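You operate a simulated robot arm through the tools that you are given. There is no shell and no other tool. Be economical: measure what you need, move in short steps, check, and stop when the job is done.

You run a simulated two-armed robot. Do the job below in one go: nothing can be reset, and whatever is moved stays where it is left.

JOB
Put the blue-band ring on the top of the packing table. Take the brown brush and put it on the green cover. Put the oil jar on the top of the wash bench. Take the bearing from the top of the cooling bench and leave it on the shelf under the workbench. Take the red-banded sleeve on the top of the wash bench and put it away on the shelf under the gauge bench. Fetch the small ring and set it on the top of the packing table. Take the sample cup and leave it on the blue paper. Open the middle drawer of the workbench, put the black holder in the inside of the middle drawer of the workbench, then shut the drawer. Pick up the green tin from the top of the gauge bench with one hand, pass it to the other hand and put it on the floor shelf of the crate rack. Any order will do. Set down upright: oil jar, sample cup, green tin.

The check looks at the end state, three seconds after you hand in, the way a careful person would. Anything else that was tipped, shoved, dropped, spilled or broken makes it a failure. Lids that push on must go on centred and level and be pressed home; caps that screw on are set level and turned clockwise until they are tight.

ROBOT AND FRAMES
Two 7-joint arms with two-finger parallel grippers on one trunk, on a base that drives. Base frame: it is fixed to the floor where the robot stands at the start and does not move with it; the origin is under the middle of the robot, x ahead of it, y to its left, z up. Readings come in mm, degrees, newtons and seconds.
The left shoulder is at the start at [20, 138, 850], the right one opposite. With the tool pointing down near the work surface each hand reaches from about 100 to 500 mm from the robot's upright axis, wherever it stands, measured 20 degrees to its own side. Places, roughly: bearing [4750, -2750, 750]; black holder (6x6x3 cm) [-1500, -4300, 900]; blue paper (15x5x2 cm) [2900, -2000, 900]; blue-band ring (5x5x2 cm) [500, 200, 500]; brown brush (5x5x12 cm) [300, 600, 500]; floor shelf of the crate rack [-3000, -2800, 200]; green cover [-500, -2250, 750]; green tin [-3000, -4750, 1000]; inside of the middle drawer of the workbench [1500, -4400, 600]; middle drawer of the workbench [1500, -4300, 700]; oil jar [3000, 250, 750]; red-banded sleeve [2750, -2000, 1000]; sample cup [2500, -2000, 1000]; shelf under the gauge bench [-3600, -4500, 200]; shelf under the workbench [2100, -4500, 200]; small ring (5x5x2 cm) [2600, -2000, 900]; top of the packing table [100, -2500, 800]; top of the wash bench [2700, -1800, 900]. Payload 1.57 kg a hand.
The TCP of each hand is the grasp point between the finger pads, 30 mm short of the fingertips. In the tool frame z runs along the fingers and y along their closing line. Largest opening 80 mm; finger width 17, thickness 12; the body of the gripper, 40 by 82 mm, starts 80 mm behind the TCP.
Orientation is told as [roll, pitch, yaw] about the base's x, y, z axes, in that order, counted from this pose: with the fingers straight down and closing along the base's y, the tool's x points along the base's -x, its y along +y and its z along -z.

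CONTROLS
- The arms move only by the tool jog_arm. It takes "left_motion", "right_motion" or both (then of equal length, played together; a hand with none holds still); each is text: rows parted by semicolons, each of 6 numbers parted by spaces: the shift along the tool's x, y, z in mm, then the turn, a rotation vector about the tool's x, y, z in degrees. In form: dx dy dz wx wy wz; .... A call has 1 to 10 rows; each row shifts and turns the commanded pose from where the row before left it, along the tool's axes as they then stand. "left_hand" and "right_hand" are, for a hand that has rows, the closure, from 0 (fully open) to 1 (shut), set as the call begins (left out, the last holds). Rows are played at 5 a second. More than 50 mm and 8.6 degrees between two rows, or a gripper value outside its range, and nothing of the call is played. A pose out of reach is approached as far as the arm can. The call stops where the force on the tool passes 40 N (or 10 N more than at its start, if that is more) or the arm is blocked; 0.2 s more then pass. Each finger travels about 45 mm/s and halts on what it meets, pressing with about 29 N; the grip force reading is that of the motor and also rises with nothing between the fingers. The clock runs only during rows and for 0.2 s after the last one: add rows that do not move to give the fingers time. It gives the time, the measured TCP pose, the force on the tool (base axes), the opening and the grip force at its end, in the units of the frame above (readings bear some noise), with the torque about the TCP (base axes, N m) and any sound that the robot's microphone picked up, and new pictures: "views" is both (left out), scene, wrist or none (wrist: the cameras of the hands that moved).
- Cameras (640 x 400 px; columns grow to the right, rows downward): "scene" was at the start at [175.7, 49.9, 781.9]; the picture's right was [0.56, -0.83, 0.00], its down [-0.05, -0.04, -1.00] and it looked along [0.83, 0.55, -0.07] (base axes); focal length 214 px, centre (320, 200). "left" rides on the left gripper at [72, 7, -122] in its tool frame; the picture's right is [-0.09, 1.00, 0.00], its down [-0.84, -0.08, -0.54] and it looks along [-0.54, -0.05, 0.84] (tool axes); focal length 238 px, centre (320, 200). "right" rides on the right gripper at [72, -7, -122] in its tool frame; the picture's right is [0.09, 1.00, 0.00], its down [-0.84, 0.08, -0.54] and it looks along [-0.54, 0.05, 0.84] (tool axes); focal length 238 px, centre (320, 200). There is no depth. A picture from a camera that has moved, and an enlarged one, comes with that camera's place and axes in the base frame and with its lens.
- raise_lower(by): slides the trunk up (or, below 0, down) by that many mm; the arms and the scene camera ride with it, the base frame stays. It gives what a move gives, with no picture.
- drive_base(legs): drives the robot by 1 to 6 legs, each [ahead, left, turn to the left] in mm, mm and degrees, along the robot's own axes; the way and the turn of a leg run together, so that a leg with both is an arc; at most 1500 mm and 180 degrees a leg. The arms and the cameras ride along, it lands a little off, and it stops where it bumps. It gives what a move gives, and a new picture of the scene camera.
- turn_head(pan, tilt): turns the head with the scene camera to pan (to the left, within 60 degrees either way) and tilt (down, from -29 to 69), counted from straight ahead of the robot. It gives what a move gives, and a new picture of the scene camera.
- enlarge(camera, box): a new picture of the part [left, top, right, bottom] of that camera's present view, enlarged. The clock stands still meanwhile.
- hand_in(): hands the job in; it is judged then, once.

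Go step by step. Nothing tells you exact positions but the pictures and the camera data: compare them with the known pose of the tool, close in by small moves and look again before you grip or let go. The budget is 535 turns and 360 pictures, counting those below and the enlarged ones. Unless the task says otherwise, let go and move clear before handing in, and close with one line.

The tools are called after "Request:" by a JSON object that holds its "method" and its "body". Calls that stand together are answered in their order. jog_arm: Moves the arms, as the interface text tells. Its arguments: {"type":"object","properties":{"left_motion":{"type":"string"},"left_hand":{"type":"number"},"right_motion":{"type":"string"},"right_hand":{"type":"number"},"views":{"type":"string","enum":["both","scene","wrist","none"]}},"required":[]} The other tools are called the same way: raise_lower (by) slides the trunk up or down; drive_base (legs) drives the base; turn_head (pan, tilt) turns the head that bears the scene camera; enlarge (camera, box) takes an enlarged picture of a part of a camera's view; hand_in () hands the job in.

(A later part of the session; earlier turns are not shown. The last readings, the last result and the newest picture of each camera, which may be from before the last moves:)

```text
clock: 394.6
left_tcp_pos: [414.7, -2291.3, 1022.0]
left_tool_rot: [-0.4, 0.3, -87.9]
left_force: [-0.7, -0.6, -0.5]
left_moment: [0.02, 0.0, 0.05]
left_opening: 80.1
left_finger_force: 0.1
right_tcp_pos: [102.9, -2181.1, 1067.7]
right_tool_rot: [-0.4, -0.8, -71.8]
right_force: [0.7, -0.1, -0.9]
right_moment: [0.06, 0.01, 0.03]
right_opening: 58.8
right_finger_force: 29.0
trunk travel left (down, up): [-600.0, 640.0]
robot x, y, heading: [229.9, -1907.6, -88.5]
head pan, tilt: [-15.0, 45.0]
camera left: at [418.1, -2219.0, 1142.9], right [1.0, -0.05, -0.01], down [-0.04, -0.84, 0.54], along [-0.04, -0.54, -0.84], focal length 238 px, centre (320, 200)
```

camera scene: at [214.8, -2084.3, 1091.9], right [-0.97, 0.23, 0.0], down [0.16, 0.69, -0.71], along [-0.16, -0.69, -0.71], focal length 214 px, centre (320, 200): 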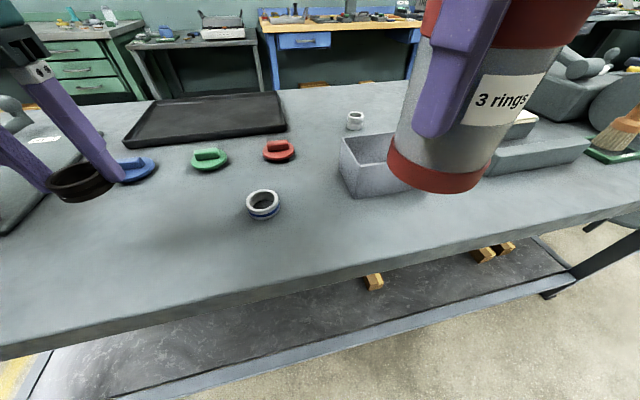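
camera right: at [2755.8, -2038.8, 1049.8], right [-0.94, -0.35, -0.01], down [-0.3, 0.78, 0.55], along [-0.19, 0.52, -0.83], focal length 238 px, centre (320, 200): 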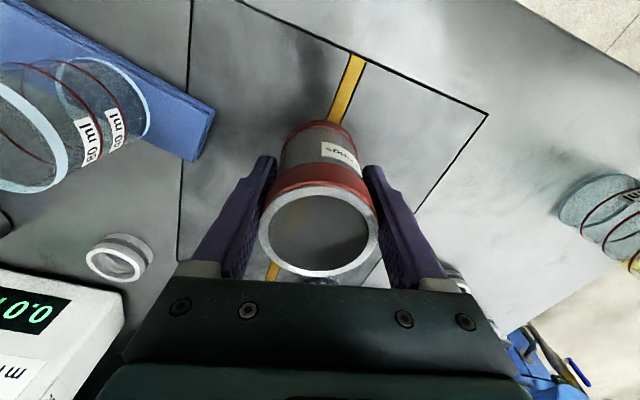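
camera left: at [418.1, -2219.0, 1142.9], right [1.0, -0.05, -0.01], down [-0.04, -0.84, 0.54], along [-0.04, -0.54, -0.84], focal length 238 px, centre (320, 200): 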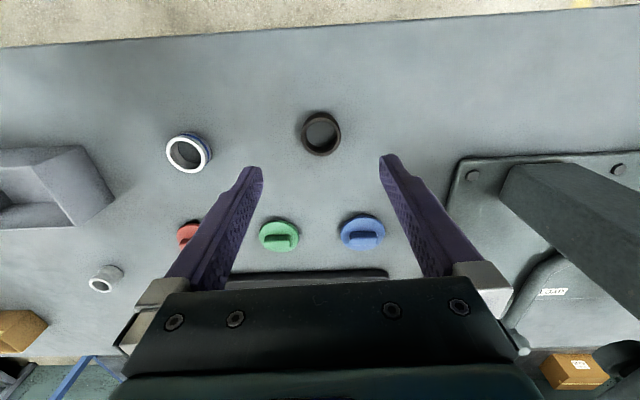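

Request:
{"method": "jog_arm", "body": {"left_motion": "35 0 -10 0 0 0;35 0 -10 0 0 0;35 0 -10 0 0 0;30 0 0 0 0 0", "views": "none"}}

Request:
{"method": "drive_base", "body": {"legs": [[-450, 0, 0], [0, 0, -91]]}}

Request:
{"method": "turn_head", "body": {"pan": 0, "tilt": 8}}

```text
clock: 395.6
left_tcp_pos: [407.1, -2154.8, 1050.5]
left_tool_rot: [-0.5, 0.3, -87.7]
left_force: [-0.3, -0.1, 0.2]
left_moment: [0.02, -0.01, -0.05]
left_opening: 80.2
left_finger_force: 0.1
right_tcp_pos: [102.5, -2181.6, 1067.4]
right_tool_rot: [-0.3, -0.9, -71.9]
right_force: [0.6, -0.2, -0.6]
right_moment: [0.0, 0.0, 0.01]
right_opening: 58.9
right_finger_force: 29.0
trunk travel left (down, up): [-600.0, 640.0]
robot x, y, heading: [233.6, -1904.9, -88.4]
head pan, tilt: [-15.0, 45.0]
```

```text
clock: 398.0
left_tcp_pos: [397.7, -1814.3, 1053.1]
left_tool_rot: [-0.4, -0.1, -88.2]
left_force: [0.4, -0.4, 0.2]
left_moment: [0.0, 0.0, 0.02]
left_opening: 80.3
left_finger_force: 0.0
right_tcp_pos: [93.6, -1837.6, 1067.1]
right_tool_rot: [-0.3, -1.3, -72.4]
right_force: [0.3, 0.2, -0.4]
right_moment: [0.04, 0.02, 0.0]
right_opening: 58.8
right_finger_force: 28.8
trunk travel left (down, up): [-600.0, 640.0]
robot x, y, heading: [224.9, -1554.9, -88.8]
head pan, tilt: [-15.0, 45.0]
stopped in leg 1: the robot was blocked; the commanded pose is now the measured one
camera scene: at [205.7, -1741.1, 1092.1], right [-0.97, 0.24, 0.0], down [0.17, 0.68, -0.71], along [-0.17, -0.69, -0.7], focal length 214 px, centre (320, 200)
```

scene: 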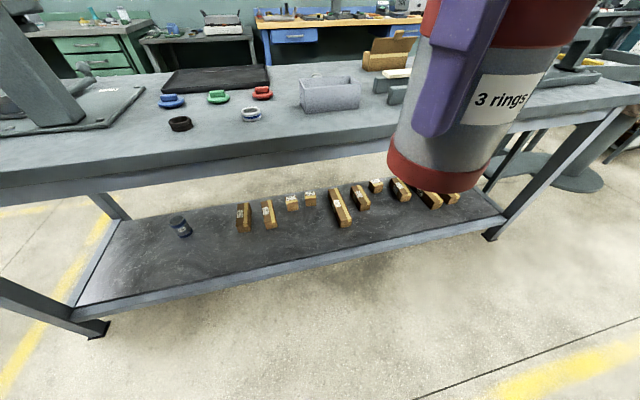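

```text
clock: 399.0
left_tcp_pos: [397.7, -1814.9, 1053.4]
left_tool_rot: [-0.3, -0.2, -88.3]
left_force: [0.1, 0.0, 0.4]
left_moment: [-0.01, 0.06, -0.01]
left_opening: 80.1
left_finger_force: 0.1
right_tcp_pos: [94.7, -1839.5, 1069.3]
right_tool_rot: [-0.5, -1.4, -72.3]
right_force: [0.1, 0.4, -0.2]
right_moment: [0.01, -0.01, -0.03]
right_opening: 58.7
right_finger_force: 28.5
trunk travel left (down, up): [-600.0, 640.0]
robot x, y, heading: [224.3, -1553.7, -89.0]
head pan, tilt: [0.0, 8.0]
camera scene: at [227.3, -1755.1, 1151.4], right [-1.0, -0.02, 0.0], down [0.0, 0.13, -0.99], along [0.02, -0.99, -0.13], focal length 214 px, centre (320, 200)
```

scene: 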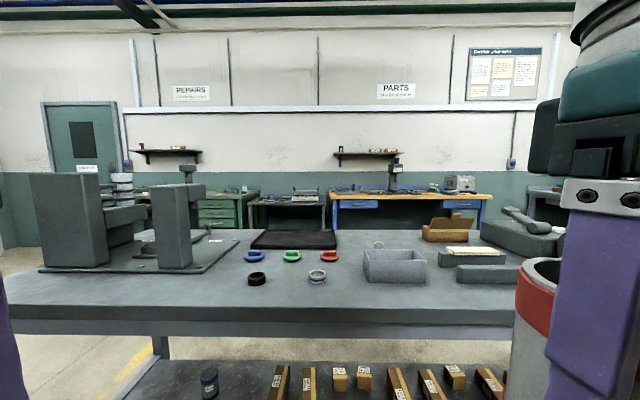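

Something behind blocked the backing move. I'll pull forward, strafe west, and look around.

Request:
{"method": "drive_base", "body": {"legs": [[120, 0, 0], [0, -1300, 0]]}}

Request:
{"method": "turn_head", "body": {"pan": -45, "tilt": 12}}

```text
clock: 406.4
left_tcp_pos: [-913.8, -1963.0, 1051.5]
left_tool_rot: [-0.5, 0.2, -87.5]
left_force: [-0.1, 0.9, 1.4]
left_moment: [0.0, -0.02, -0.01]
left_opening: 80.0
left_finger_force: 0.0
right_tcp_pos: [-1216.5, -1993.5, 1068.3]
right_tool_rot: [-0.4, -0.9, -71.6]
right_force: [0.7, 0.0, -0.6]
right_moment: [0.04, 0.01, 0.0]
right_opening: 58.8
right_finger_force: 29.2
trunk travel left (down, up): [-600.0, 640.0]
robot x, y, heading: [-1092.8, -1715.8, -87.9]
head pan, tilt: [0.0, 8.0]
camera scene: at [-1084.4, -1907.2, 1150.1], right [-1.0, -0.03, 0.0], down [0.0, 0.14, -0.99], along [0.03, -0.99, -0.14], focal length 214 px, centre (320, 200)
```

scene: 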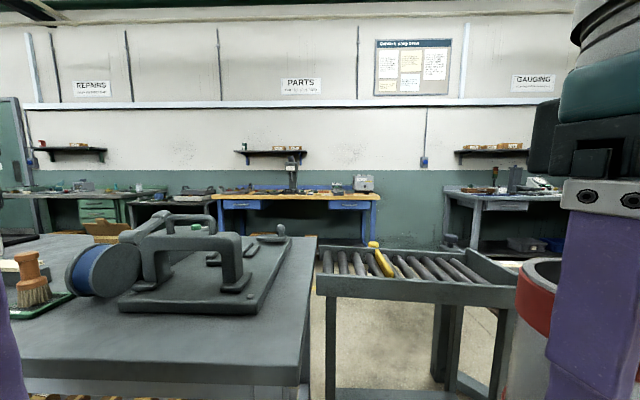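

```text
clock: 407.6
left_tcp_pos: [-913.2, -1963.3, 1050.2]
left_tool_rot: [-0.5, 0.2, -87.5]
left_force: [0.9, -0.8, -0.4]
left_moment: [0.03, 0.01, 0.02]
left_opening: 79.8
left_finger_force: 0.1
right_tcp_pos: [-1216.2, -1991.8, 1067.7]
right_tool_rot: [-0.3, -0.9, -71.7]
right_force: [-0.2, -0.5, -1.7]
right_moment: [-0.01, 0.02, 0.02]
right_opening: 58.7
right_finger_force: 28.8
trunk travel left (down, up): [-600.0, 640.0]
robot x, y, heading: [-1092.5, -1713.4, -87.7]
head pan, tilt: [-45.0, 12.0]
camera scene: at [-1151.1, -1882.7, 1143.6], right [-0.73, 0.68, 0.0], down [0.14, 0.15, -0.98], along [-0.67, -0.71, -0.21], focal length 214 px, centre (320, 200)
```

scene: 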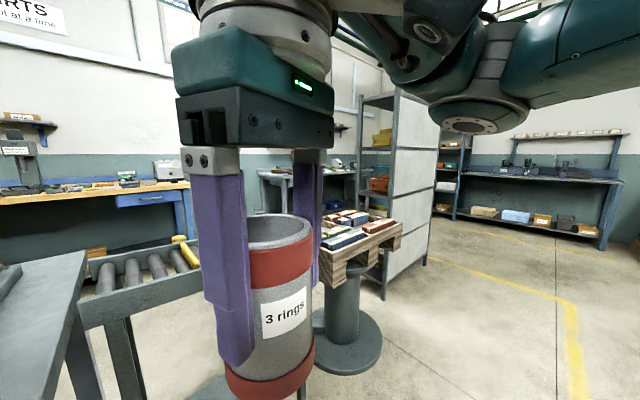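

Request:
{"method": "drive_base", "body": {"legs": [[0, 1450, 0], [0, 1500, 0], [600, 0, 0]]}}

Request:
{"method": "turn_head", "body": {"pan": 45, "tilt": 15}}

```text
clock: 424.8
left_tcp_pos: [2061.1, -2423.6, 1050.9]
left_tool_rot: [-0.5, 0.3, -86.1]
left_force: [0.2, 0.0, 0.8]
left_moment: [-0.02, 0.01, 0.02]
left_opening: 80.2
left_finger_force: 0.0
right_tcp_pos: [1759.5, -2459.2, 1067.5]
right_tool_rot: [-0.4, -0.9, -70.1]
right_force: [-0.5, 0.4, -0.5]
right_moment: [-0.01, -0.01, -0.02]
right_opening: 58.6
right_finger_force: 28.7
trunk travel left (down, up): [-600.0, 640.0]
robot x, y, heading: [1878.9, -2178.9, -86.7]
head pan, tilt: [-45.0, 12.0]
camera scene: at [1822.5, -2348.2, 1143.6], right [-0.75, 0.67, 0.0], down [0.14, 0.16, -0.98], along [-0.65, -0.73, -0.21], focal length 214 px, centre (320, 200)
```

scene: 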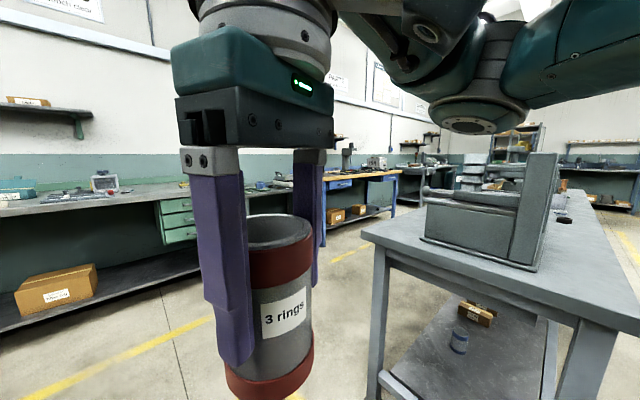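

```text
clock: 426.4
left_tcp_pos: [2062.4, -2424.0, 1050.7]
left_tool_rot: [-0.5, 0.2, -86.0]
left_force: [-0.6, -0.6, 0.0]
left_moment: [0.03, -0.02, -0.03]
left_opening: 80.1
left_finger_force: 0.0
right_tcp_pos: [1758.5, -2459.2, 1068.6]
right_tool_rot: [-0.4, -0.8, -70.3]
right_force: [-1.0, -0.1, -1.2]
right_moment: [0.0, 0.02, 0.02]
right_opening: 58.5
right_finger_force: 28.8
trunk travel left (down, up): [-600.0, 640.0]
robot x, y, heading: [1876.6, -2176.1, -86.4]
head pan, tilt: [45.0, 15.0]
camera scene: at [1954.3, -2340.8, 1138.7], right [-0.67, -0.75, 0.0], down [-0.19, 0.17, -0.97], along [0.72, -0.64, -0.26], focal length 214 px, centre (320, 200)
```

scene: 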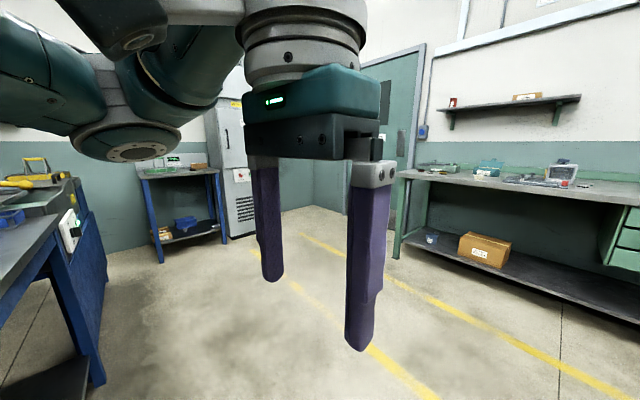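

Request:
{"method": "drive_base", "body": {"legs": [[480, 0, 0], [0, 0, 86.5], [1300, 0, 0], [600, 0, 0]]}}

Request:
{"method": "turn_head", "body": {"pan": 0, "tilt": 20}}

```text
clock: 442.0
left_tcp_pos: [4041.6, -2477.5, 1051.6]
left_tool_rot: [-0.5, 0.2, 0.9]
left_force: [-0.1, -0.4, -0.7]
left_moment: [-0.03, 0.03, -0.01]
left_opening: 79.9
left_finger_force: 0.0
right_tcp_pos: [4060.6, -2781.7, 1067.9]
right_tool_rot: [-0.4, -0.8, 16.8]
right_force: [0.2, -0.2, -1.0]
right_moment: [0.01, 0.04, 0.01]
right_opening: 58.8
right_finger_force: 29.0
trunk travel left (down, up): [-600.0, 640.0]
robot x, y, heading: [3784.1, -2647.6, 0.4]
head pan, tilt: [45.0, 15.0]
camera scene: at [3951.3, -2582.0, 1138.7], right [0.71, -0.7, 0.0], down [-0.18, -0.18, -0.97], along [0.68, 0.69, -0.26], focal length 214 px, centre (320, 200)
```

scene: 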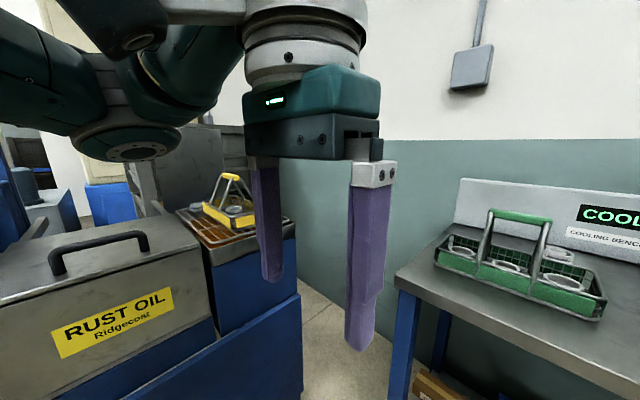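

```text
clock: 443.1
left_tcp_pos: [4040.8, -2477.1, 1050.8]
left_tool_rot: [-0.5, 0.2, 0.9]
left_force: [0.7, 0.3, 0.6]
left_moment: [0.03, 0.0, -0.01]
left_opening: 80.0
left_finger_force: 0.1
right_tcp_pos: [4060.4, -2782.2, 1068.6]
right_tool_rot: [-0.3, -0.9, 16.8]
right_force: [0.3, 0.8, -1.4]
right_moment: [-0.01, 0.01, -0.01]
right_opening: 58.7
right_finger_force: 29.1
trunk travel left (down, up): [-600.0, 640.0]
robot x, y, heading: [3786.4, -2647.2, 0.3]
head pan, tilt: [0.0, 20.0]
camera scene: at [3978.6, -2647.9, 1130.6], right [0.01, -1.0, 0.0], down [-0.34, 0.0, -0.94], along [0.94, 0.0, -0.34], focal length 214 px, centre (320, 200)
```

scene: 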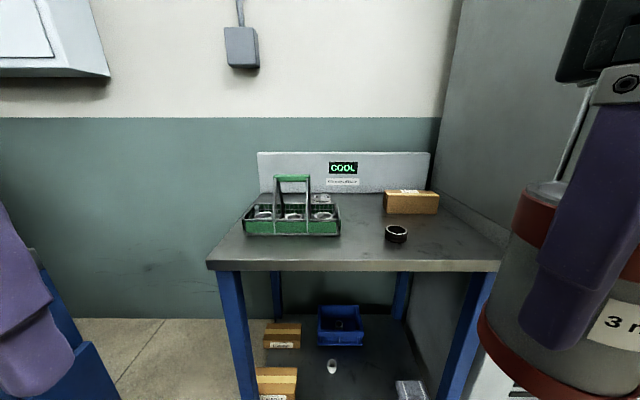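

Request:
{"method": "enlarge", "body": {"camera": "scene", "box": [220, 150, 460, 280]}}

```text
2.67 times, centred on (340, 215) of scene
camera zoom: at [3978.6, -2647.9, 1130.6], right [0.01, -1.0, 0.0], down [-0.34, 0.0, -0.94], along [0.94, 0.0, -0.34], focal length 572 px, centre (267, 160)
```

zoom: 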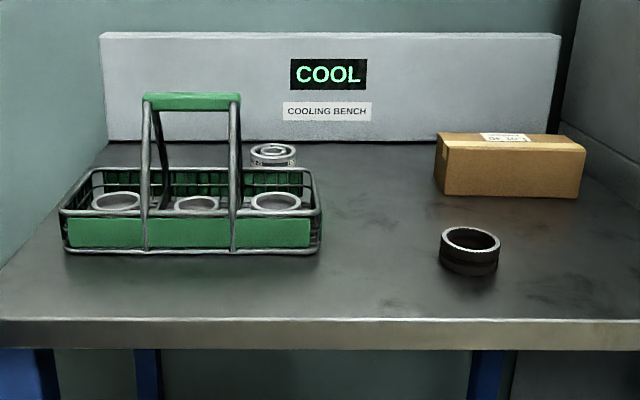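

The bearing is the one behind the green carrier at about [4720, -2656]; bench top about z 838. I'll drive in slightly to the right so the left hand can reach past the carrier.

Request:
{"method": "drive_base", "body": {"legs": [[0, -200, 0], [420, 0, 0]]}}

Request:
{"method": "turn_head", "body": {"pan": 15, "tilt": 40}}

```text
clock: 446.3
left_tcp_pos: [4300.5, -2673.2, 1045.2]
left_tool_rot: [-0.2, 1.3, -0.1]
left_force: [-0.5, -0.3, -0.4]
left_moment: [-0.02, -0.02, 0.01]
left_opening: 79.9
left_finger_force: 0.1
right_tcp_pos: [4312.8, -2982.2, 1061.4]
right_tool_rot: [-0.7, 0.1, 16.1]
right_force: [1.2, -0.2, -0.5]
right_moment: [0.01, 0.01, -0.05]
right_opening: 58.7
right_finger_force: 29.1
trunk travel left (down, up): [-600.0, 640.0]
robot x, y, heading: [4057.2, -2845.1, -1.0]
head pan, tilt: [0.0, 20.0]
stopped in leg 2: the robot was blocked; the commanded pose is now the measured one
camera scene: at [4236.4, -2843.1, 1126.2], right [-0.01, -1.0, 0.0], down [-0.36, 0.01, -0.93], along [0.93, -0.01, -0.36], focal length 214 px, centre (320, 200)
```

scene: 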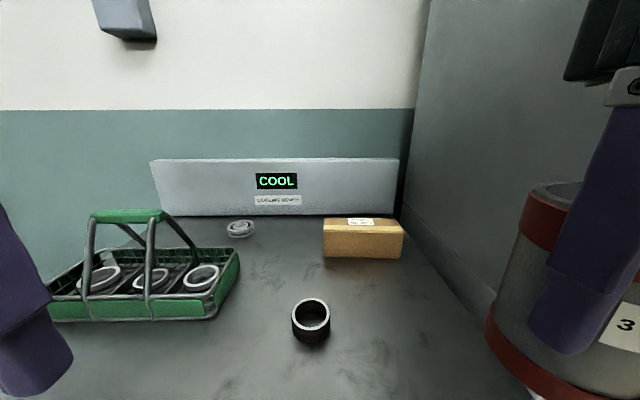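

```text
clock: 447.1
left_tcp_pos: [4297.5, -2673.8, 1046.7]
left_tool_rot: [-0.3, 1.7, 0.0]
left_force: [0.0, -0.6, -1.1]
left_moment: [0.01, 0.01, -0.02]
left_opening: 80.2
left_finger_force: 0.1
right_tcp_pos: [4310.9, -2980.8, 1061.8]
right_tool_rot: [-0.5, 0.3, 16.2]
right_force: [0.7, -0.9, 0.1]
right_moment: [0.01, 0.0, 0.0]
right_opening: 58.5
right_finger_force: 29.0
trunk travel left (down, up): [-600.0, 640.0]
robot x, y, heading: [4064.6, -2843.8, -0.7]
head pan, tilt: [15.0, 40.0]
camera scene: at [4223.6, -2821.0, 1095.4], right [0.25, -0.97, -0.01], down [-0.64, -0.15, -0.75], along [0.73, 0.19, -0.66], focal length 214 px, centre (320, 200)
```

scene: 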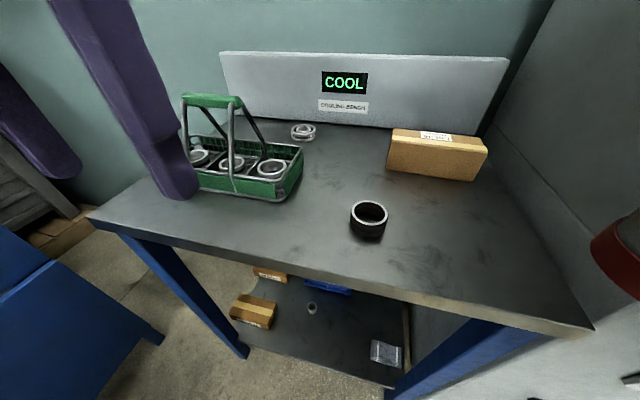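

Request:
{"method": "drive_base", "body": {"legs": [[-40, 120, 1], [130, 0, 0]]}}

```text
clock: 447.8
left_tcp_pos: [4303.4, -2672.9, 1046.6]
left_tool_rot: [-0.1, 1.1, -0.4]
left_force: [0.3, -0.4, 0.3]
left_moment: [0.0, -0.03, 0.03]
left_opening: 80.1
left_finger_force: 0.1
right_tcp_pos: [4313.4, -2982.0, 1061.5]
right_tool_rot: [-0.8, -0.2, 15.9]
right_force: [0.0, 0.0, -0.1]
right_moment: [-0.03, 0.02, 0.0]
right_opening: 58.6
right_finger_force: 28.9
trunk travel left (down, up): [-600.0, 640.0]
robot x, y, heading: [4056.4, -2842.0, -1.0]
head pan, tilt: [15.0, 40.0]
stopped in leg 1: the robot was blocked; the commanded pose is now the measured one
camera scene: at [4227.5, -2820.0, 1094.7], right [0.24, -0.97, -0.01], down [-0.64, -0.15, -0.76], along [0.73, 0.19, -0.65], focal length 214 px, centre (320, 200)
```

scene: 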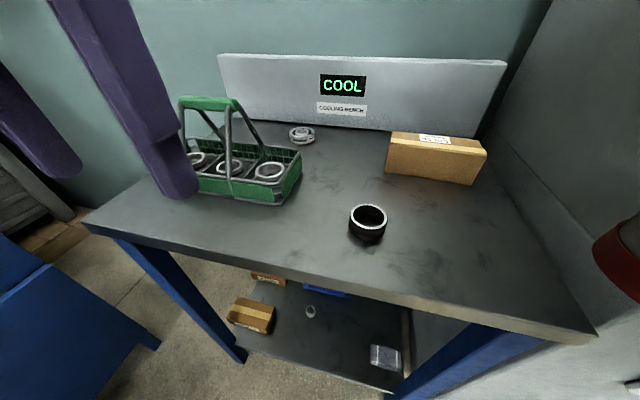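

Request:
{"method": "drive_base", "body": {"legs": [[-120, 0, 0], [0, 110, 0]]}}

Request:
{"method": "turn_head", "body": {"pan": -55, "tilt": 20}}

```text
clock: 449.8
left_tcp_pos: [4201.2, -2564.6, 1051.7]
left_tool_rot: [-0.5, 0.1, -0.2]
left_force: [0.0, 0.9, -0.1]
left_moment: [0.01, 0.0, 0.0]
left_opening: 80.2
left_finger_force: 0.1
right_tcp_pos: [4212.8, -2873.1, 1068.3]
right_tool_rot: [-1.3, -0.9, 16.1]
right_force: [0.4, 0.4, -0.5]
right_moment: [-0.01, 0.0, 0.02]
right_opening: 58.7
right_finger_force: 28.6
trunk travel left (down, up): [-600.0, 640.0]
robot x, y, heading: [3948.5, -2732.9, -0.9]
head pan, tilt: [15.0, 40.0]
camera scene: at [4124.8, -2711.6, 1099.1], right [0.24, -0.97, 0.0], down [-0.62, -0.16, -0.77], along [0.74, 0.19, -0.64], focal length 214 px, centre (320, 200)
```

scene: 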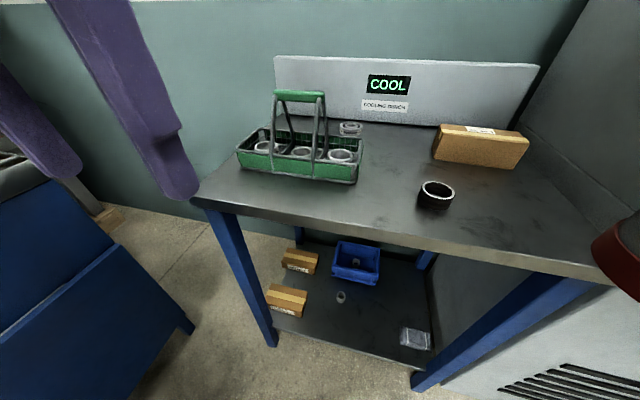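

```text
clock: 451.2
left_tcp_pos: [4201.1, -2564.3, 1050.5]
left_tool_rot: [-0.6, 0.2, -0.1]
left_force: [-0.4, 1.1, -0.1]
left_moment: [0.0, -0.03, 0.01]
left_opening: 79.9
left_finger_force: 0.1
right_tcp_pos: [4212.0, -2873.0, 1068.3]
right_tool_rot: [-1.2, -1.0, 16.2]
right_force: [0.1, 0.7, 0.4]
right_moment: [0.0, 0.03, 0.01]
right_opening: 58.4
right_finger_force: 29.4
trunk travel left (down, up): [-600.0, 640.0]
robot x, y, heading: [3940.8, -2729.1, -0.8]
head pan, tilt: [-55.0, 20.0]
camera scene: at [4094.6, -2809.5, 1130.5], right [-0.83, -0.56, 0.0], down [-0.19, 0.28, -0.94], along [0.53, -0.78, -0.34], focal length 214 px, centre (320, 200)
```

scene: 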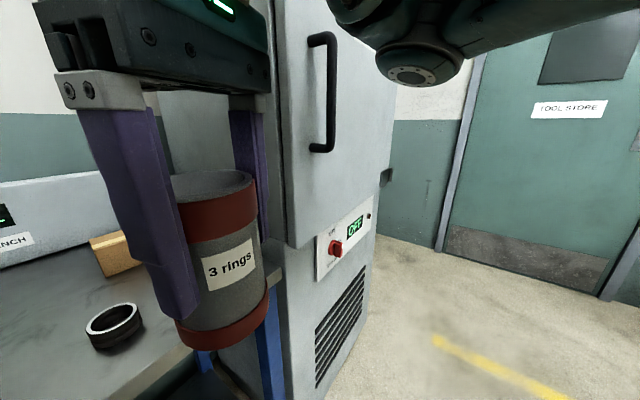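

Request:
{"method": "drive_base", "body": {"legs": [[0, 40, 0], [200, 0, 0]]}}

```text
clock: 453.3
left_tcp_pos: [4402.7, -2529.7, 1051.0]
left_tool_rot: [-0.5, 0.1, -0.4]
left_force: [-0.6, -0.1, 0.7]
left_moment: [-0.03, 0.01, -0.04]
left_opening: 79.5
left_finger_force: 0.0
right_tcp_pos: [4414.4, -2836.2, 1066.1]
right_tool_rot: [-1.3, -1.0, 16.0]
right_force: [-0.5, 0.3, -1.4]
right_moment: [0.0, 0.03, -0.01]
right_opening: 58.8
right_finger_force: 28.6
trunk travel left (down, up): [-600.0, 640.0]
robot x, y, heading: [4141.6, -2693.1, -1.2]
head pan, tilt: [-55.0, 20.0]
camera scene: at [4295.8, -2773.5, 1130.6], right [-0.83, -0.56, 0.0], down [-0.19, 0.28, -0.94], along [0.53, -0.78, -0.34], focal length 214 px, centre (320, 200)
```

scene: 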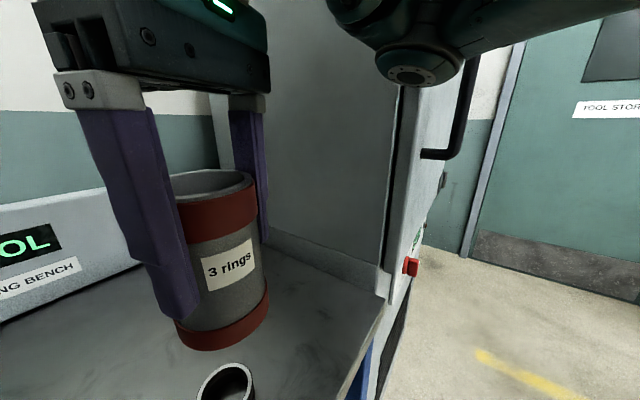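

Request:
{"method": "drive_base", "body": {"legs": [[60, -10, 0]]}}

Request:
{"method": "turn_head", "body": {"pan": 10, "tilt": 35}}

```text
clock: 454.3
left_tcp_pos: [4462.0, -2540.5, 1051.7]
left_tool_rot: [-0.4, 0.2, -0.3]
left_force: [-0.1, -1.2, 0.1]
left_moment: [0.0, 0.0, -0.01]
left_opening: 79.7
left_finger_force: 0.1
right_tcp_pos: [4473.3, -2848.0, 1068.2]
right_tool_rot: [-1.4, -0.9, 16.1]
right_force: [-0.2, -0.3, -1.4]
right_moment: [0.02, 0.02, -0.02]
right_opening: 58.6
right_finger_force: 29.3
trunk travel left (down, up): [-600.0, 640.0]
robot x, y, heading: [4200.5, -2703.0, -0.8]
head pan, tilt: [-55.0, 20.0]
camera scene: at [4355.9, -2784.3, 1130.6], right [-0.83, -0.56, 0.0], down [-0.19, 0.28, -0.94], along [0.53, -0.78, -0.34], focal length 214 px, centre (320, 200)
```

scene: 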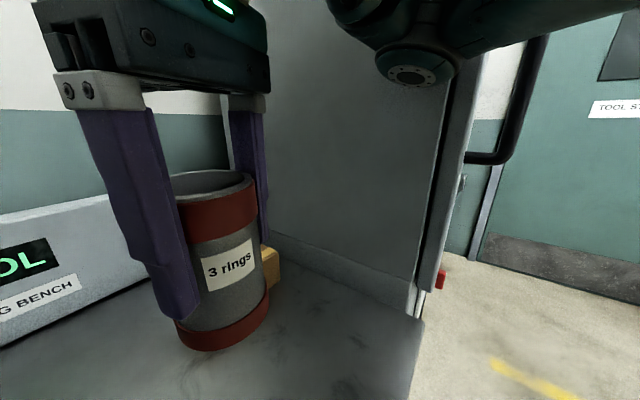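

```text
clock: 455.6
left_tcp_pos: [4462.6, -2540.4, 1050.5]
left_tool_rot: [-0.5, 0.2, -0.3]
left_force: [-0.2, -0.3, -0.3]
left_moment: [0.01, 0.02, -0.01]
left_opening: 79.8
left_finger_force: 0.0
right_tcp_pos: [4474.0, -2848.6, 1067.9]
right_tool_rot: [-1.3, -1.0, 16.0]
right_force: [0.6, 0.3, -0.7]
right_moment: [0.01, 0.01, 0.02]
right_opening: 58.9
right_finger_force: 29.0
trunk travel left (down, up): [-600.0, 640.0]
robot x, y, heading: [4203.2, -2703.0, -0.9]
head pan, tilt: [10.0, 35.0]
camera scene: at [4390.6, -2693.4, 1106.7], right [0.16, -0.99, 0.0], down [-0.57, -0.09, -0.82], along [0.81, 0.13, -0.57], focal length 214 px, centre (320, 200)
```

scene: 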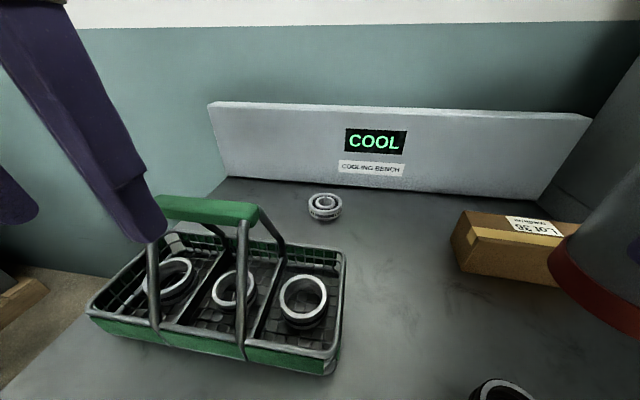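

Request:
{"method": "jog_arm", "body": {"left_motion": "0 -37 -10 0 0 0;0 -37 -10 0 0 0;0 -37 0 0 0 0;0 0 0 0 0 -7.5;0 0 0 0 0 -7.5;0 0 0 0 -7 0;0 0 0 0 -7 0;0 0 0 0 -7 0;0 0 0 0 -7 0;0 0 0 0 -7 0", "views": "none"}}

```text
clock: 457.2
left_tcp_pos: [4466.0, -2649.1, 1074.7]
left_tool_rot: [-0.6, -12.3, 15.8]
left_force: [3.4, 1.6, 1.6]
left_moment: [-0.18, 0.49, -0.07]
left_opening: 79.9
left_finger_force: 0.1
right_tcp_pos: [4475.3, -2848.2, 1067.6]
right_tool_rot: [-1.4, -1.0, 16.1]
right_force: [-0.2, 0.2, -0.7]
right_moment: [-0.04, 0.03, -0.02]
right_opening: 59.1
right_finger_force: 29.3
trunk travel left (down, up): [-600.0, 640.0]
robot x, y, heading: [4206.9, -2704.1, -1.0]
head pan, tilt: [10.0, 35.0]
stopped in row 7 (left hand): the force on the tool passed its limit at 83 N (the readings are from after the stop); the commanded pose is now the measured one
```

Request:
{"method": "jog_arm", "body": {"left_motion": "-36 -12.6 0 0 0 0;-36 -12.6 0 0 0 0;-36 -12.6 0 0 0 0;-36 -12.6 0 0 0 0;0 0 0 0 -7 0;0 0 0 0 -7 0;0 0 0 0 -7 0;0 0 0 0 0 0", "views": "both"}}

```text
clock: 459.1
left_tcp_pos: [4616.3, -2659.2, 1105.7]
left_tool_rot: [-0.9, -33.4, 16.0]
left_force: [-0.2, 0.5, 0.3]
left_moment: [-0.02, 0.01, -0.02]
left_opening: 80.2
left_finger_force: 0.1
right_tcp_pos: [4474.2, -2847.6, 1068.6]
right_tool_rot: [-1.5, -1.0, 16.0]
right_force: [0.1, 0.0, -0.9]
right_moment: [0.01, 0.02, 0.03]
right_opening: 58.6
right_finger_force: 28.6
trunk travel left (down, up): [-600.0, 640.0]
robot x, y, heading: [4204.9, -2707.2, -1.0]
head pan, tilt: [10.0, 35.0]
camera scene: at [4390.6, -2693.3, 1106.7], right [0.16, -0.99, 0.0], down [-0.57, -0.09, -0.82], along [0.81, 0.13, -0.57], focal length 214 px, centre (320, 200)
camera left: at [4490.8, -2686.6, 1167.3], right [-0.19, 0.98, 0.04], down [0.4, 0.04, 0.91], along [0.89, 0.19, -0.4], focal length 238 px, centre (320, 200)
```

scene: 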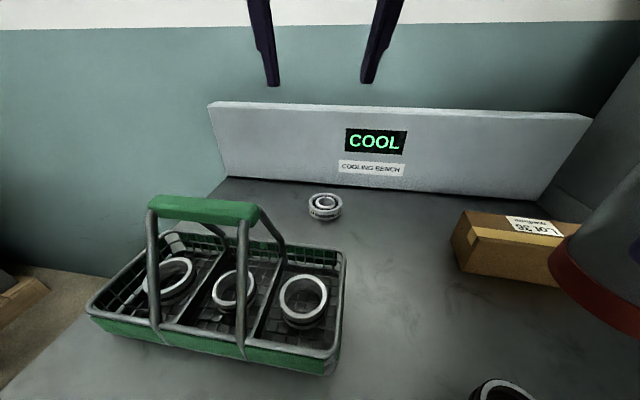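
left: 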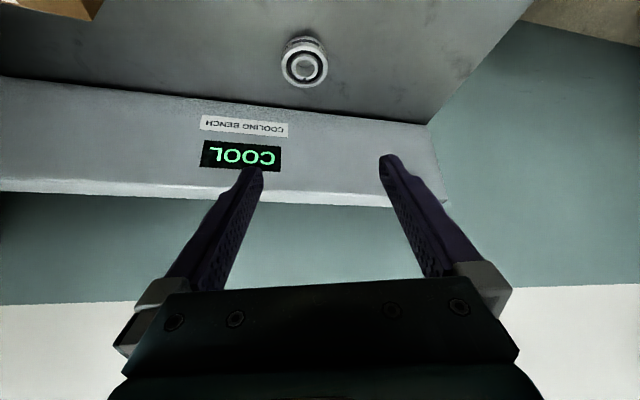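

Request:
{"method": "jog_arm", "body": {"left_motion": "13.7 -4.7 39.2 0 0 0;13.7 -4.7 39.2 0 0 0;13.7 -4.7 39.2 0 0 0;13.7 -4.7 39.2 0 0 0;0 0 0 0 0 0", "views": "both"}}

```text
clock: 460.2
left_tcp_pos: [4661.0, -2668.2, 943.9]
left_tool_rot: [-0.8, -33.4, 16.0]
left_force: [0.1, 0.3, 0.2]
left_moment: [0.03, -0.02, 0.0]
left_opening: 79.9
left_finger_force: 0.1
right_tcp_pos: [4474.0, -2848.5, 1067.8]
right_tool_rot: [-1.2, -0.9, 16.0]
right_force: [0.2, -0.8, -0.2]
right_moment: [-0.01, 0.01, -0.02]
right_opening: 58.6
right_finger_force: 28.8
trunk travel left (down, up): [-600.0, 640.0]
robot x, y, heading: [4206.3, -2702.3, -0.9]
head pan, tilt: [10.0, 35.0]
camera scene: at [4390.6, -2693.3, 1106.7], right [0.16, -0.99, 0.0], down [-0.57, -0.09, -0.82], along [0.81, 0.13, -0.57], focal length 214 px, centre (320, 200)
camera left: at [4535.4, -2696.1, 1005.2], right [-0.19, 0.98, 0.04], down [0.4, 0.04, 0.91], along [0.89, 0.19, -0.41], focal length 238 px, centre (320, 200)
```

scene: 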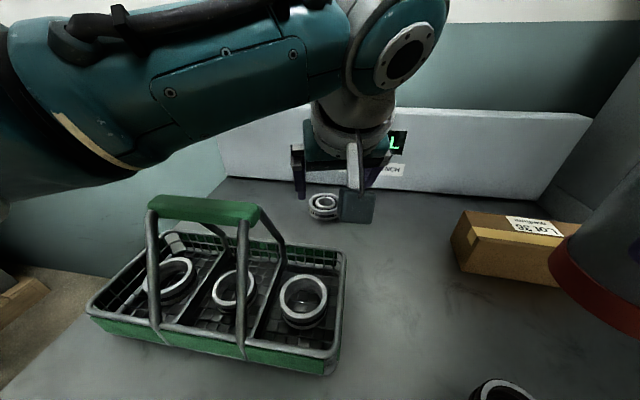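
left: 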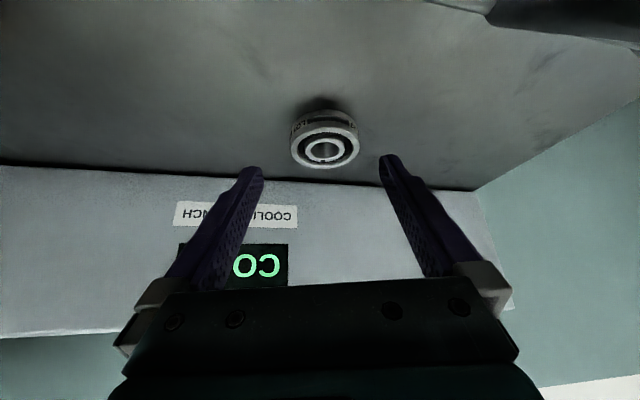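

Request:
{"method": "jog_arm", "body": {"left_motion": "0.6 0.5 28 0 0 0;0.6 0.5 28 0 0 0;0.6 0.5 20 0 0 0;0 0 0 0 0 0", "views": "wrist"}}

```text
clock: 461.1
left_tcp_pos: [4695.9, -2660.4, 890.3]
left_tool_rot: [-0.6, -33.6, 15.8]
left_force: [-8.2, -2.4, 10.6]
left_moment: [0.44, 0.33, 0.3]
left_opening: 80.0
left_finger_force: 0.1
right_tcp_pos: [4473.6, -2847.8, 1068.6]
right_tool_rot: [-1.3, -1.0, 15.9]
right_force: [0.1, -0.2, -2.3]
right_moment: [0.01, 0.03, -0.01]
right_opening: 58.7
right_finger_force: 29.0
trunk travel left (down, up): [-600.0, 640.0]
robot x, y, heading: [4203.3, -2705.0, -1.1]
head pan, tilt: [10.0, 35.0]
stopped in row 4 (left hand): the force on the tool passed its limit at 106 N (the readings are from after the stop); the commanded pose is now the measured one
camera left: at [4571.3, -2687.6, 951.1], right [-0.19, 0.98, 0.04], down [0.4, 0.04, 0.91], along [0.9, 0.19, -0.4], focal length 238 px, centre (320, 200)
```

left: 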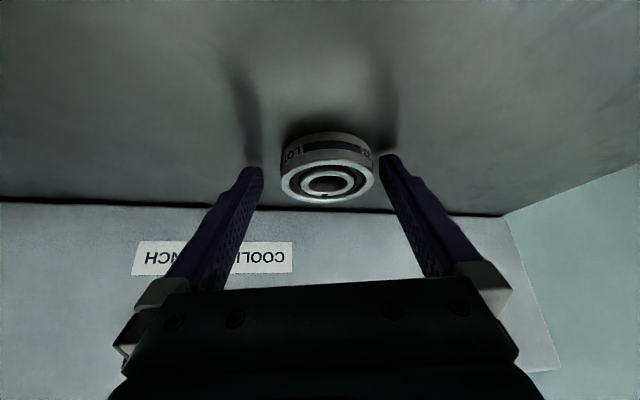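

Request:
{"method": "jog_arm", "body": {"left_motion": "-1.7 3 -2.5 0 0 0;0 0 0 0 0 0;0 0 0 0 0 0;0 0 0 0 0 0;0 0 0 0 0 0;0 0 0 0 0 0", "left_hand": 1, "views": "wrist"}}

```text
clock: 462.5
left_tcp_pos: [4696.2, -2656.3, 892.8]
left_tool_rot: [-0.5, -33.6, 16.0]
left_force: [0.5, 0.4, 0.3]
left_moment: [-0.03, 0.03, -0.01]
left_opening: 61.2
left_finger_force: 29.0
right_tcp_pos: [4474.2, -2848.2, 1068.7]
right_tool_rot: [-1.3, -0.9, 16.0]
right_force: [-0.6, 1.2, -0.2]
right_moment: [-0.03, 0.01, 0.02]
right_opening: 58.7
right_finger_force: 29.2
trunk travel left (down, up): [-600.0, 640.0]
robot x, y, heading: [4204.2, -2703.3, -1.1]
head pan, tilt: [10.0, 35.0]
camera left: at [4570.5, -2683.8, 953.5], right [-0.19, 0.98, 0.04], down [0.4, 0.04, 0.91], along [0.89, 0.2, -0.4], focal length 238 px, centre (320, 200)
```

left: 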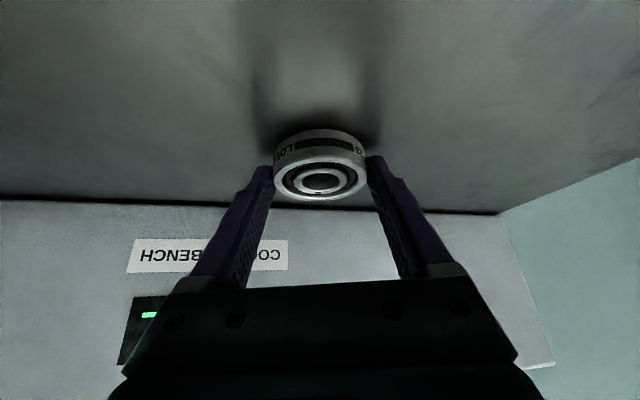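

Request:
{"method": "raise_lower", "body": {"by": 180}}

Request:
{"method": "drive_base", "body": {"legs": [[-400, 0, 0]]}}

Request:
{"method": "jog_arm", "body": {"left_motion": "0 0 0 0 0 0", "views": "wrist"}}

```text
clock: 464.5
left_tcp_pos: [4696.4, -2655.9, 1073.3]
left_tool_rot: [-0.5, -33.6, 16.0]
left_force: [-0.2, 0.8, -1.9]
left_moment: [-0.01, 0.03, -0.01]
left_opening: 61.1
left_finger_force: 28.6
right_tcp_pos: [4473.1, -2849.2, 1247.7]
right_tool_rot: [-1.3, -0.9, 16.0]
right_force: [-0.2, 0.1, -1.0]
right_moment: [0.02, 0.03, 0.0]
right_opening: 58.6
right_finger_force: 29.3
trunk travel left (down, up): [-780.0, 460.0]
robot x, y, heading: [4204.9, -2704.4, -1.1]
head pan, tilt: [10.0, 35.0]
```

```text
clock: 466.9
left_tcp_pos: [4301.7, -2652.6, 1073.0]
left_tool_rot: [-0.5, -33.7, 15.3]
left_force: [0.8, 0.7, -1.2]
left_moment: [0.0, 0.04, 0.02]
left_opening: 61.0
left_finger_force: 29.2
right_tcp_pos: [4076.6, -2842.8, 1248.2]
right_tool_rot: [-1.3, -1.0, 15.5]
right_force: [-0.3, 0.6, -1.3]
right_moment: [-0.01, 0.01, 0.03]
right_opening: 58.6
right_finger_force: 28.8
trunk travel left (down, up): [-780.0, 460.0]
robot x, y, heading: [3811.8, -2695.5, -1.5]
head pan, tilt: [10.0, 35.0]
camera scene: at [3996.4, -2686.6, 1286.7], right [0.15, -0.99, 0.0], down [-0.57, -0.08, -0.82], along [0.81, 0.12, -0.57], focal length 214 px, centre (320, 200)
```

scene: 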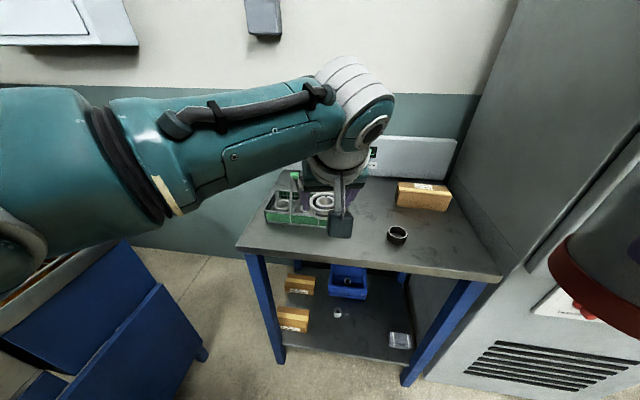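

```text
clock: 467.3
left_tcp_pos: [4301.9, -2651.3, 1071.1]
left_tool_rot: [-0.5, -33.5, 15.2]
left_force: [-0.2, 0.2, -1.5]
left_moment: [-0.04, 0.0, 0.0]
left_opening: 61.2
left_finger_force: 29.4
right_tcp_pos: [4078.7, -2841.2, 1247.6]
right_tool_rot: [-1.4, -0.9, 15.4]
right_force: [-0.4, 0.0, -0.1]
right_moment: [-0.01, -0.01, 0.01]
right_opening: 58.5
right_finger_force: 28.8
trunk travel left (down, up): [-780.0, 460.0]
robot x, y, heading: [3811.5, -2696.2, -1.5]
head pan, tilt: [10.0, 35.0]
camera left: at [4176.9, -2679.1, 1133.4], right [-0.18, 0.98, 0.04], down [0.4, 0.03, 0.91], along [0.9, 0.19, -0.4], focal length 238 px, centre (320, 200)
```

left: 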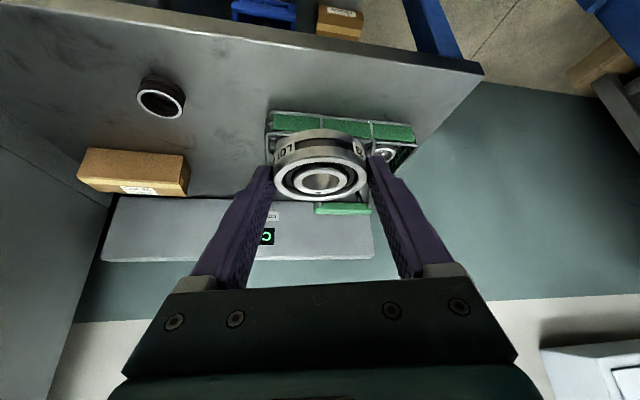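

Request:
{"method": "jog_arm", "body": {"left_motion": "30 9.8 -20 0 0 0;30 9.8 -20 0 0 0", "views": "none"}}

Request:
{"method": "drive_base", "body": {"legs": [[-200, 0, 0], [0, 0, -88.5], [0, -1400, 0], [500, 0, 0]]}}

Request:
{"method": "turn_head", "body": {"pan": 0, "tilt": 20}}

```text
clock: 467.9
left_tcp_pos: [4225.1, -2652.6, 1073.4]
left_tool_rot: [-0.6, -33.6, 15.3]
left_force: [-0.5, 0.2, -2.3]
left_moment: [0.02, 0.06, 0.03]
left_opening: 61.4
left_finger_force: 29.0
right_tcp_pos: [4077.3, -2842.5, 1248.1]
right_tool_rot: [-1.3, -0.8, 15.4]
right_force: [0.1, 0.2, 0.3]
right_moment: [0.0, 0.02, 0.0]
right_opening: 58.6
right_finger_force: 29.2
trunk travel left (down, up): [-780.0, 460.0]
robot x, y, heading: [3812.5, -2696.5, -1.5]
head pan, tilt: [10.0, 35.0]
```

```text
clock: 482.4
left_tcp_pos: [2282.6, -3621.8, 1072.1]
left_tool_rot: [-0.6, -33.6, -72.7]
left_force: [-0.2, 0.1, -2.3]
left_moment: [0.06, 0.03, 0.01]
left_opening: 61.2
left_finger_force: 29.2
right_tcp_pos: [2087.9, -3480.8, 1247.3]
right_tool_rot: [-1.3, -0.8, -72.7]
right_force: [0.1, 0.0, -0.8]
right_moment: [0.03, 0.01, 0.02]
right_opening: 58.6
right_finger_force: 29.1
trunk travel left (down, up): [-780.0, 460.0]
robot x, y, heading: [2224.1, -3208.2, -89.4]
head pan, tilt: [10.0, 35.0]
camera scene: at [2241.1, -3394.2, 1286.7], right [-0.98, -0.18, 0.0], down [-0.1, 0.56, -0.82], along [0.15, -0.81, -0.57], focal length 214 px, centre (320, 200)
```

scene: 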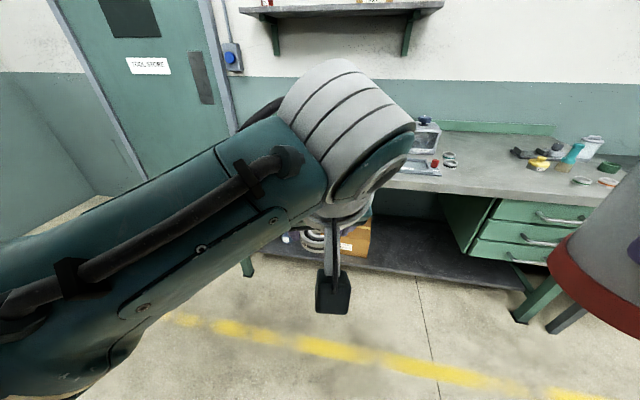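

```text
clock: 483.1
left_tcp_pos: [2282.4, -3619.7, 1072.9]
left_tool_rot: [-0.5, -33.5, -72.7]
left_force: [0.0, -0.1, -2.5]
left_moment: [0.05, 0.02, -0.02]
left_opening: 61.3
left_finger_force: 29.2
right_tcp_pos: [2087.5, -3480.7, 1247.1]
right_tool_rot: [-1.3, -0.9, -72.6]
right_force: [-0.4, -0.3, -0.2]
right_moment: [0.02, 0.0, 0.05]
right_opening: 58.9
right_finger_force: 28.9
trunk travel left (down, up): [-780.0, 460.0]
robot x, y, heading: [2222.5, -3206.8, -89.5]
head pan, tilt: [0.0, 20.0]
camera scene: at [2225.9, -3400.8, 1310.4], right [-1.0, -0.01, 0.0], down [0.0, 0.34, -0.94], along [0.01, -0.94, -0.34], focal length 214 px, centre (320, 200)
```

scene: 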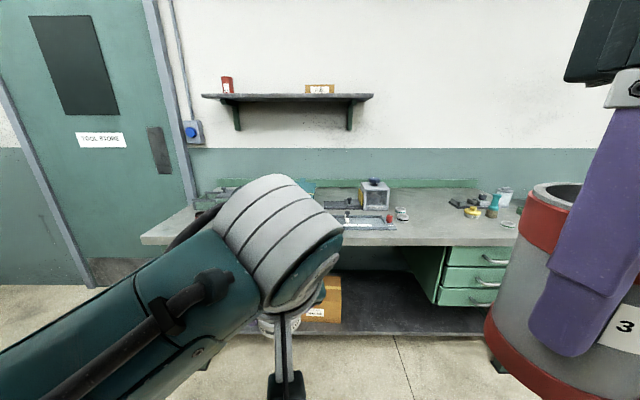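

Request:
{"method": "raise_lower", "body": {"by": -400}}

Request:
{"method": "raise_lower", "body": {"by": -300}}

Request:
{"method": "drive_base", "body": {"legs": [[350, -330, 0]]}}

Request:
{"method": "turn_head", "body": {"pan": 8, "tilt": 15}}

```text
clock: 486.9
left_tcp_pos: [2282.5, -3620.8, 672.0]
left_tool_rot: [-0.5, -33.6, -72.7]
left_force: [-0.5, -0.5, -1.9]
left_moment: [0.03, 0.0, -0.01]
left_opening: 61.2
left_finger_force: 29.2
right_tcp_pos: [2088.4, -3479.9, 847.8]
right_tool_rot: [-1.3, -0.9, -72.6]
right_force: [0.4, 0.4, -2.5]
right_moment: [0.01, -0.02, 0.03]
right_opening: 58.9
right_finger_force: 29.6
trunk travel left (down, up): [-380.0, 860.0]
robot x, y, heading: [2220.9, -3207.1, -89.6]
head pan, tilt: [0.0, 20.0]
```

```text
clock: 489.9
left_tcp_pos: [2282.8, -3620.8, 372.1]
left_tool_rot: [-0.6, -33.6, -72.7]
left_force: [0.2, 0.6, -2.3]
left_moment: [0.03, 0.02, 0.0]
left_opening: 61.2
left_finger_force: 29.4
right_tcp_pos: [2086.8, -3480.7, 547.7]
right_tool_rot: [-1.3, -1.1, -72.6]
right_force: [0.2, -0.4, -0.3]
right_moment: [0.01, -0.01, -0.03]
right_opening: 58.6
right_finger_force: 28.6
trunk travel left (down, up): [-80.0, 1160.0]
robot x, y, heading: [2226.6, -3211.0, -89.6]
head pan, tilt: [0.0, 20.0]
```

```text
clock: 492.8
left_tcp_pos: [1958.9, -3975.3, 372.9]
left_tool_rot: [-0.3, -33.6, -72.7]
left_force: [0.0, -0.3, -2.9]
left_moment: [0.04, 0.03, 0.0]
left_opening: 61.1
left_finger_force: 28.9
right_tcp_pos: [1762.7, -3835.2, 547.1]
right_tool_rot: [-1.4, -0.9, -72.5]
right_force: [0.2, -0.1, -0.8]
right_moment: [-0.01, -0.02, 0.02]
right_opening: 58.6
right_finger_force: 29.1
trunk travel left (down, up): [-80.0, 1160.0]
robot x, y, heading: [1897.5, -3564.6, -89.5]
head pan, tilt: [0.0, 20.0]
camera scene: at [1900.9, -3754.8, 610.4], right [-1.0, -0.01, 0.0], down [0.0, 0.34, -0.94], along [0.01, -0.94, -0.34], focal length 214 px, centre (320, 200)
```

scene: 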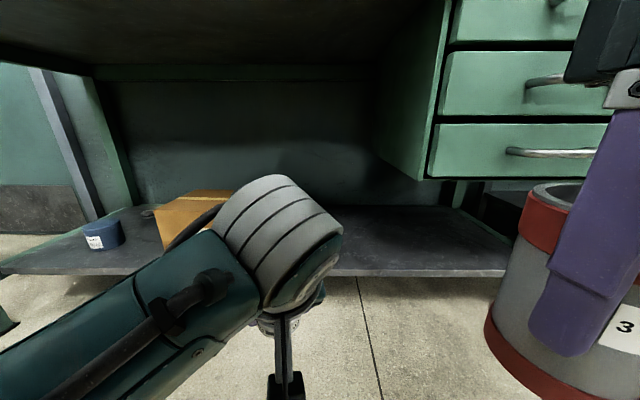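

```text
clock: 493.5
left_tcp_pos: [1957.2, -3976.2, 372.2]
left_tool_rot: [-0.5, -33.5, -72.7]
left_force: [0.3, -0.6, -2.4]
left_moment: [0.01, -0.03, 0.01]
left_opening: 60.9
left_finger_force: 29.0
right_tcp_pos: [1762.8, -3834.5, 547.1]
right_tool_rot: [-1.4, -1.0, -72.6]
right_force: [-0.1, -0.4, -0.1]
right_moment: [0.02, -0.01, 0.01]
right_opening: 58.7
right_finger_force: 28.9
trunk travel left (down, up): [-80.0, 1160.0]
robot x, y, heading: [1900.5, -3559.7, -89.4]
head pan, tilt: [8.0, 15.0]
camera scene: at [1913.1, -3754.9, 618.6], right [-0.99, -0.15, 0.0], down [-0.04, 0.26, -0.97], along [0.14, -0.96, -0.26], focal length 214 px, centre (320, 200)
```

scene: 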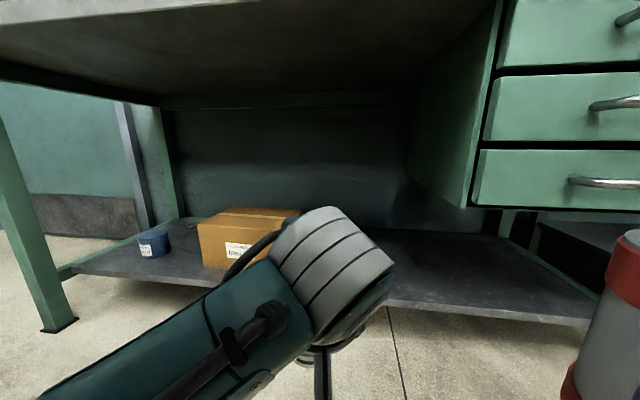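

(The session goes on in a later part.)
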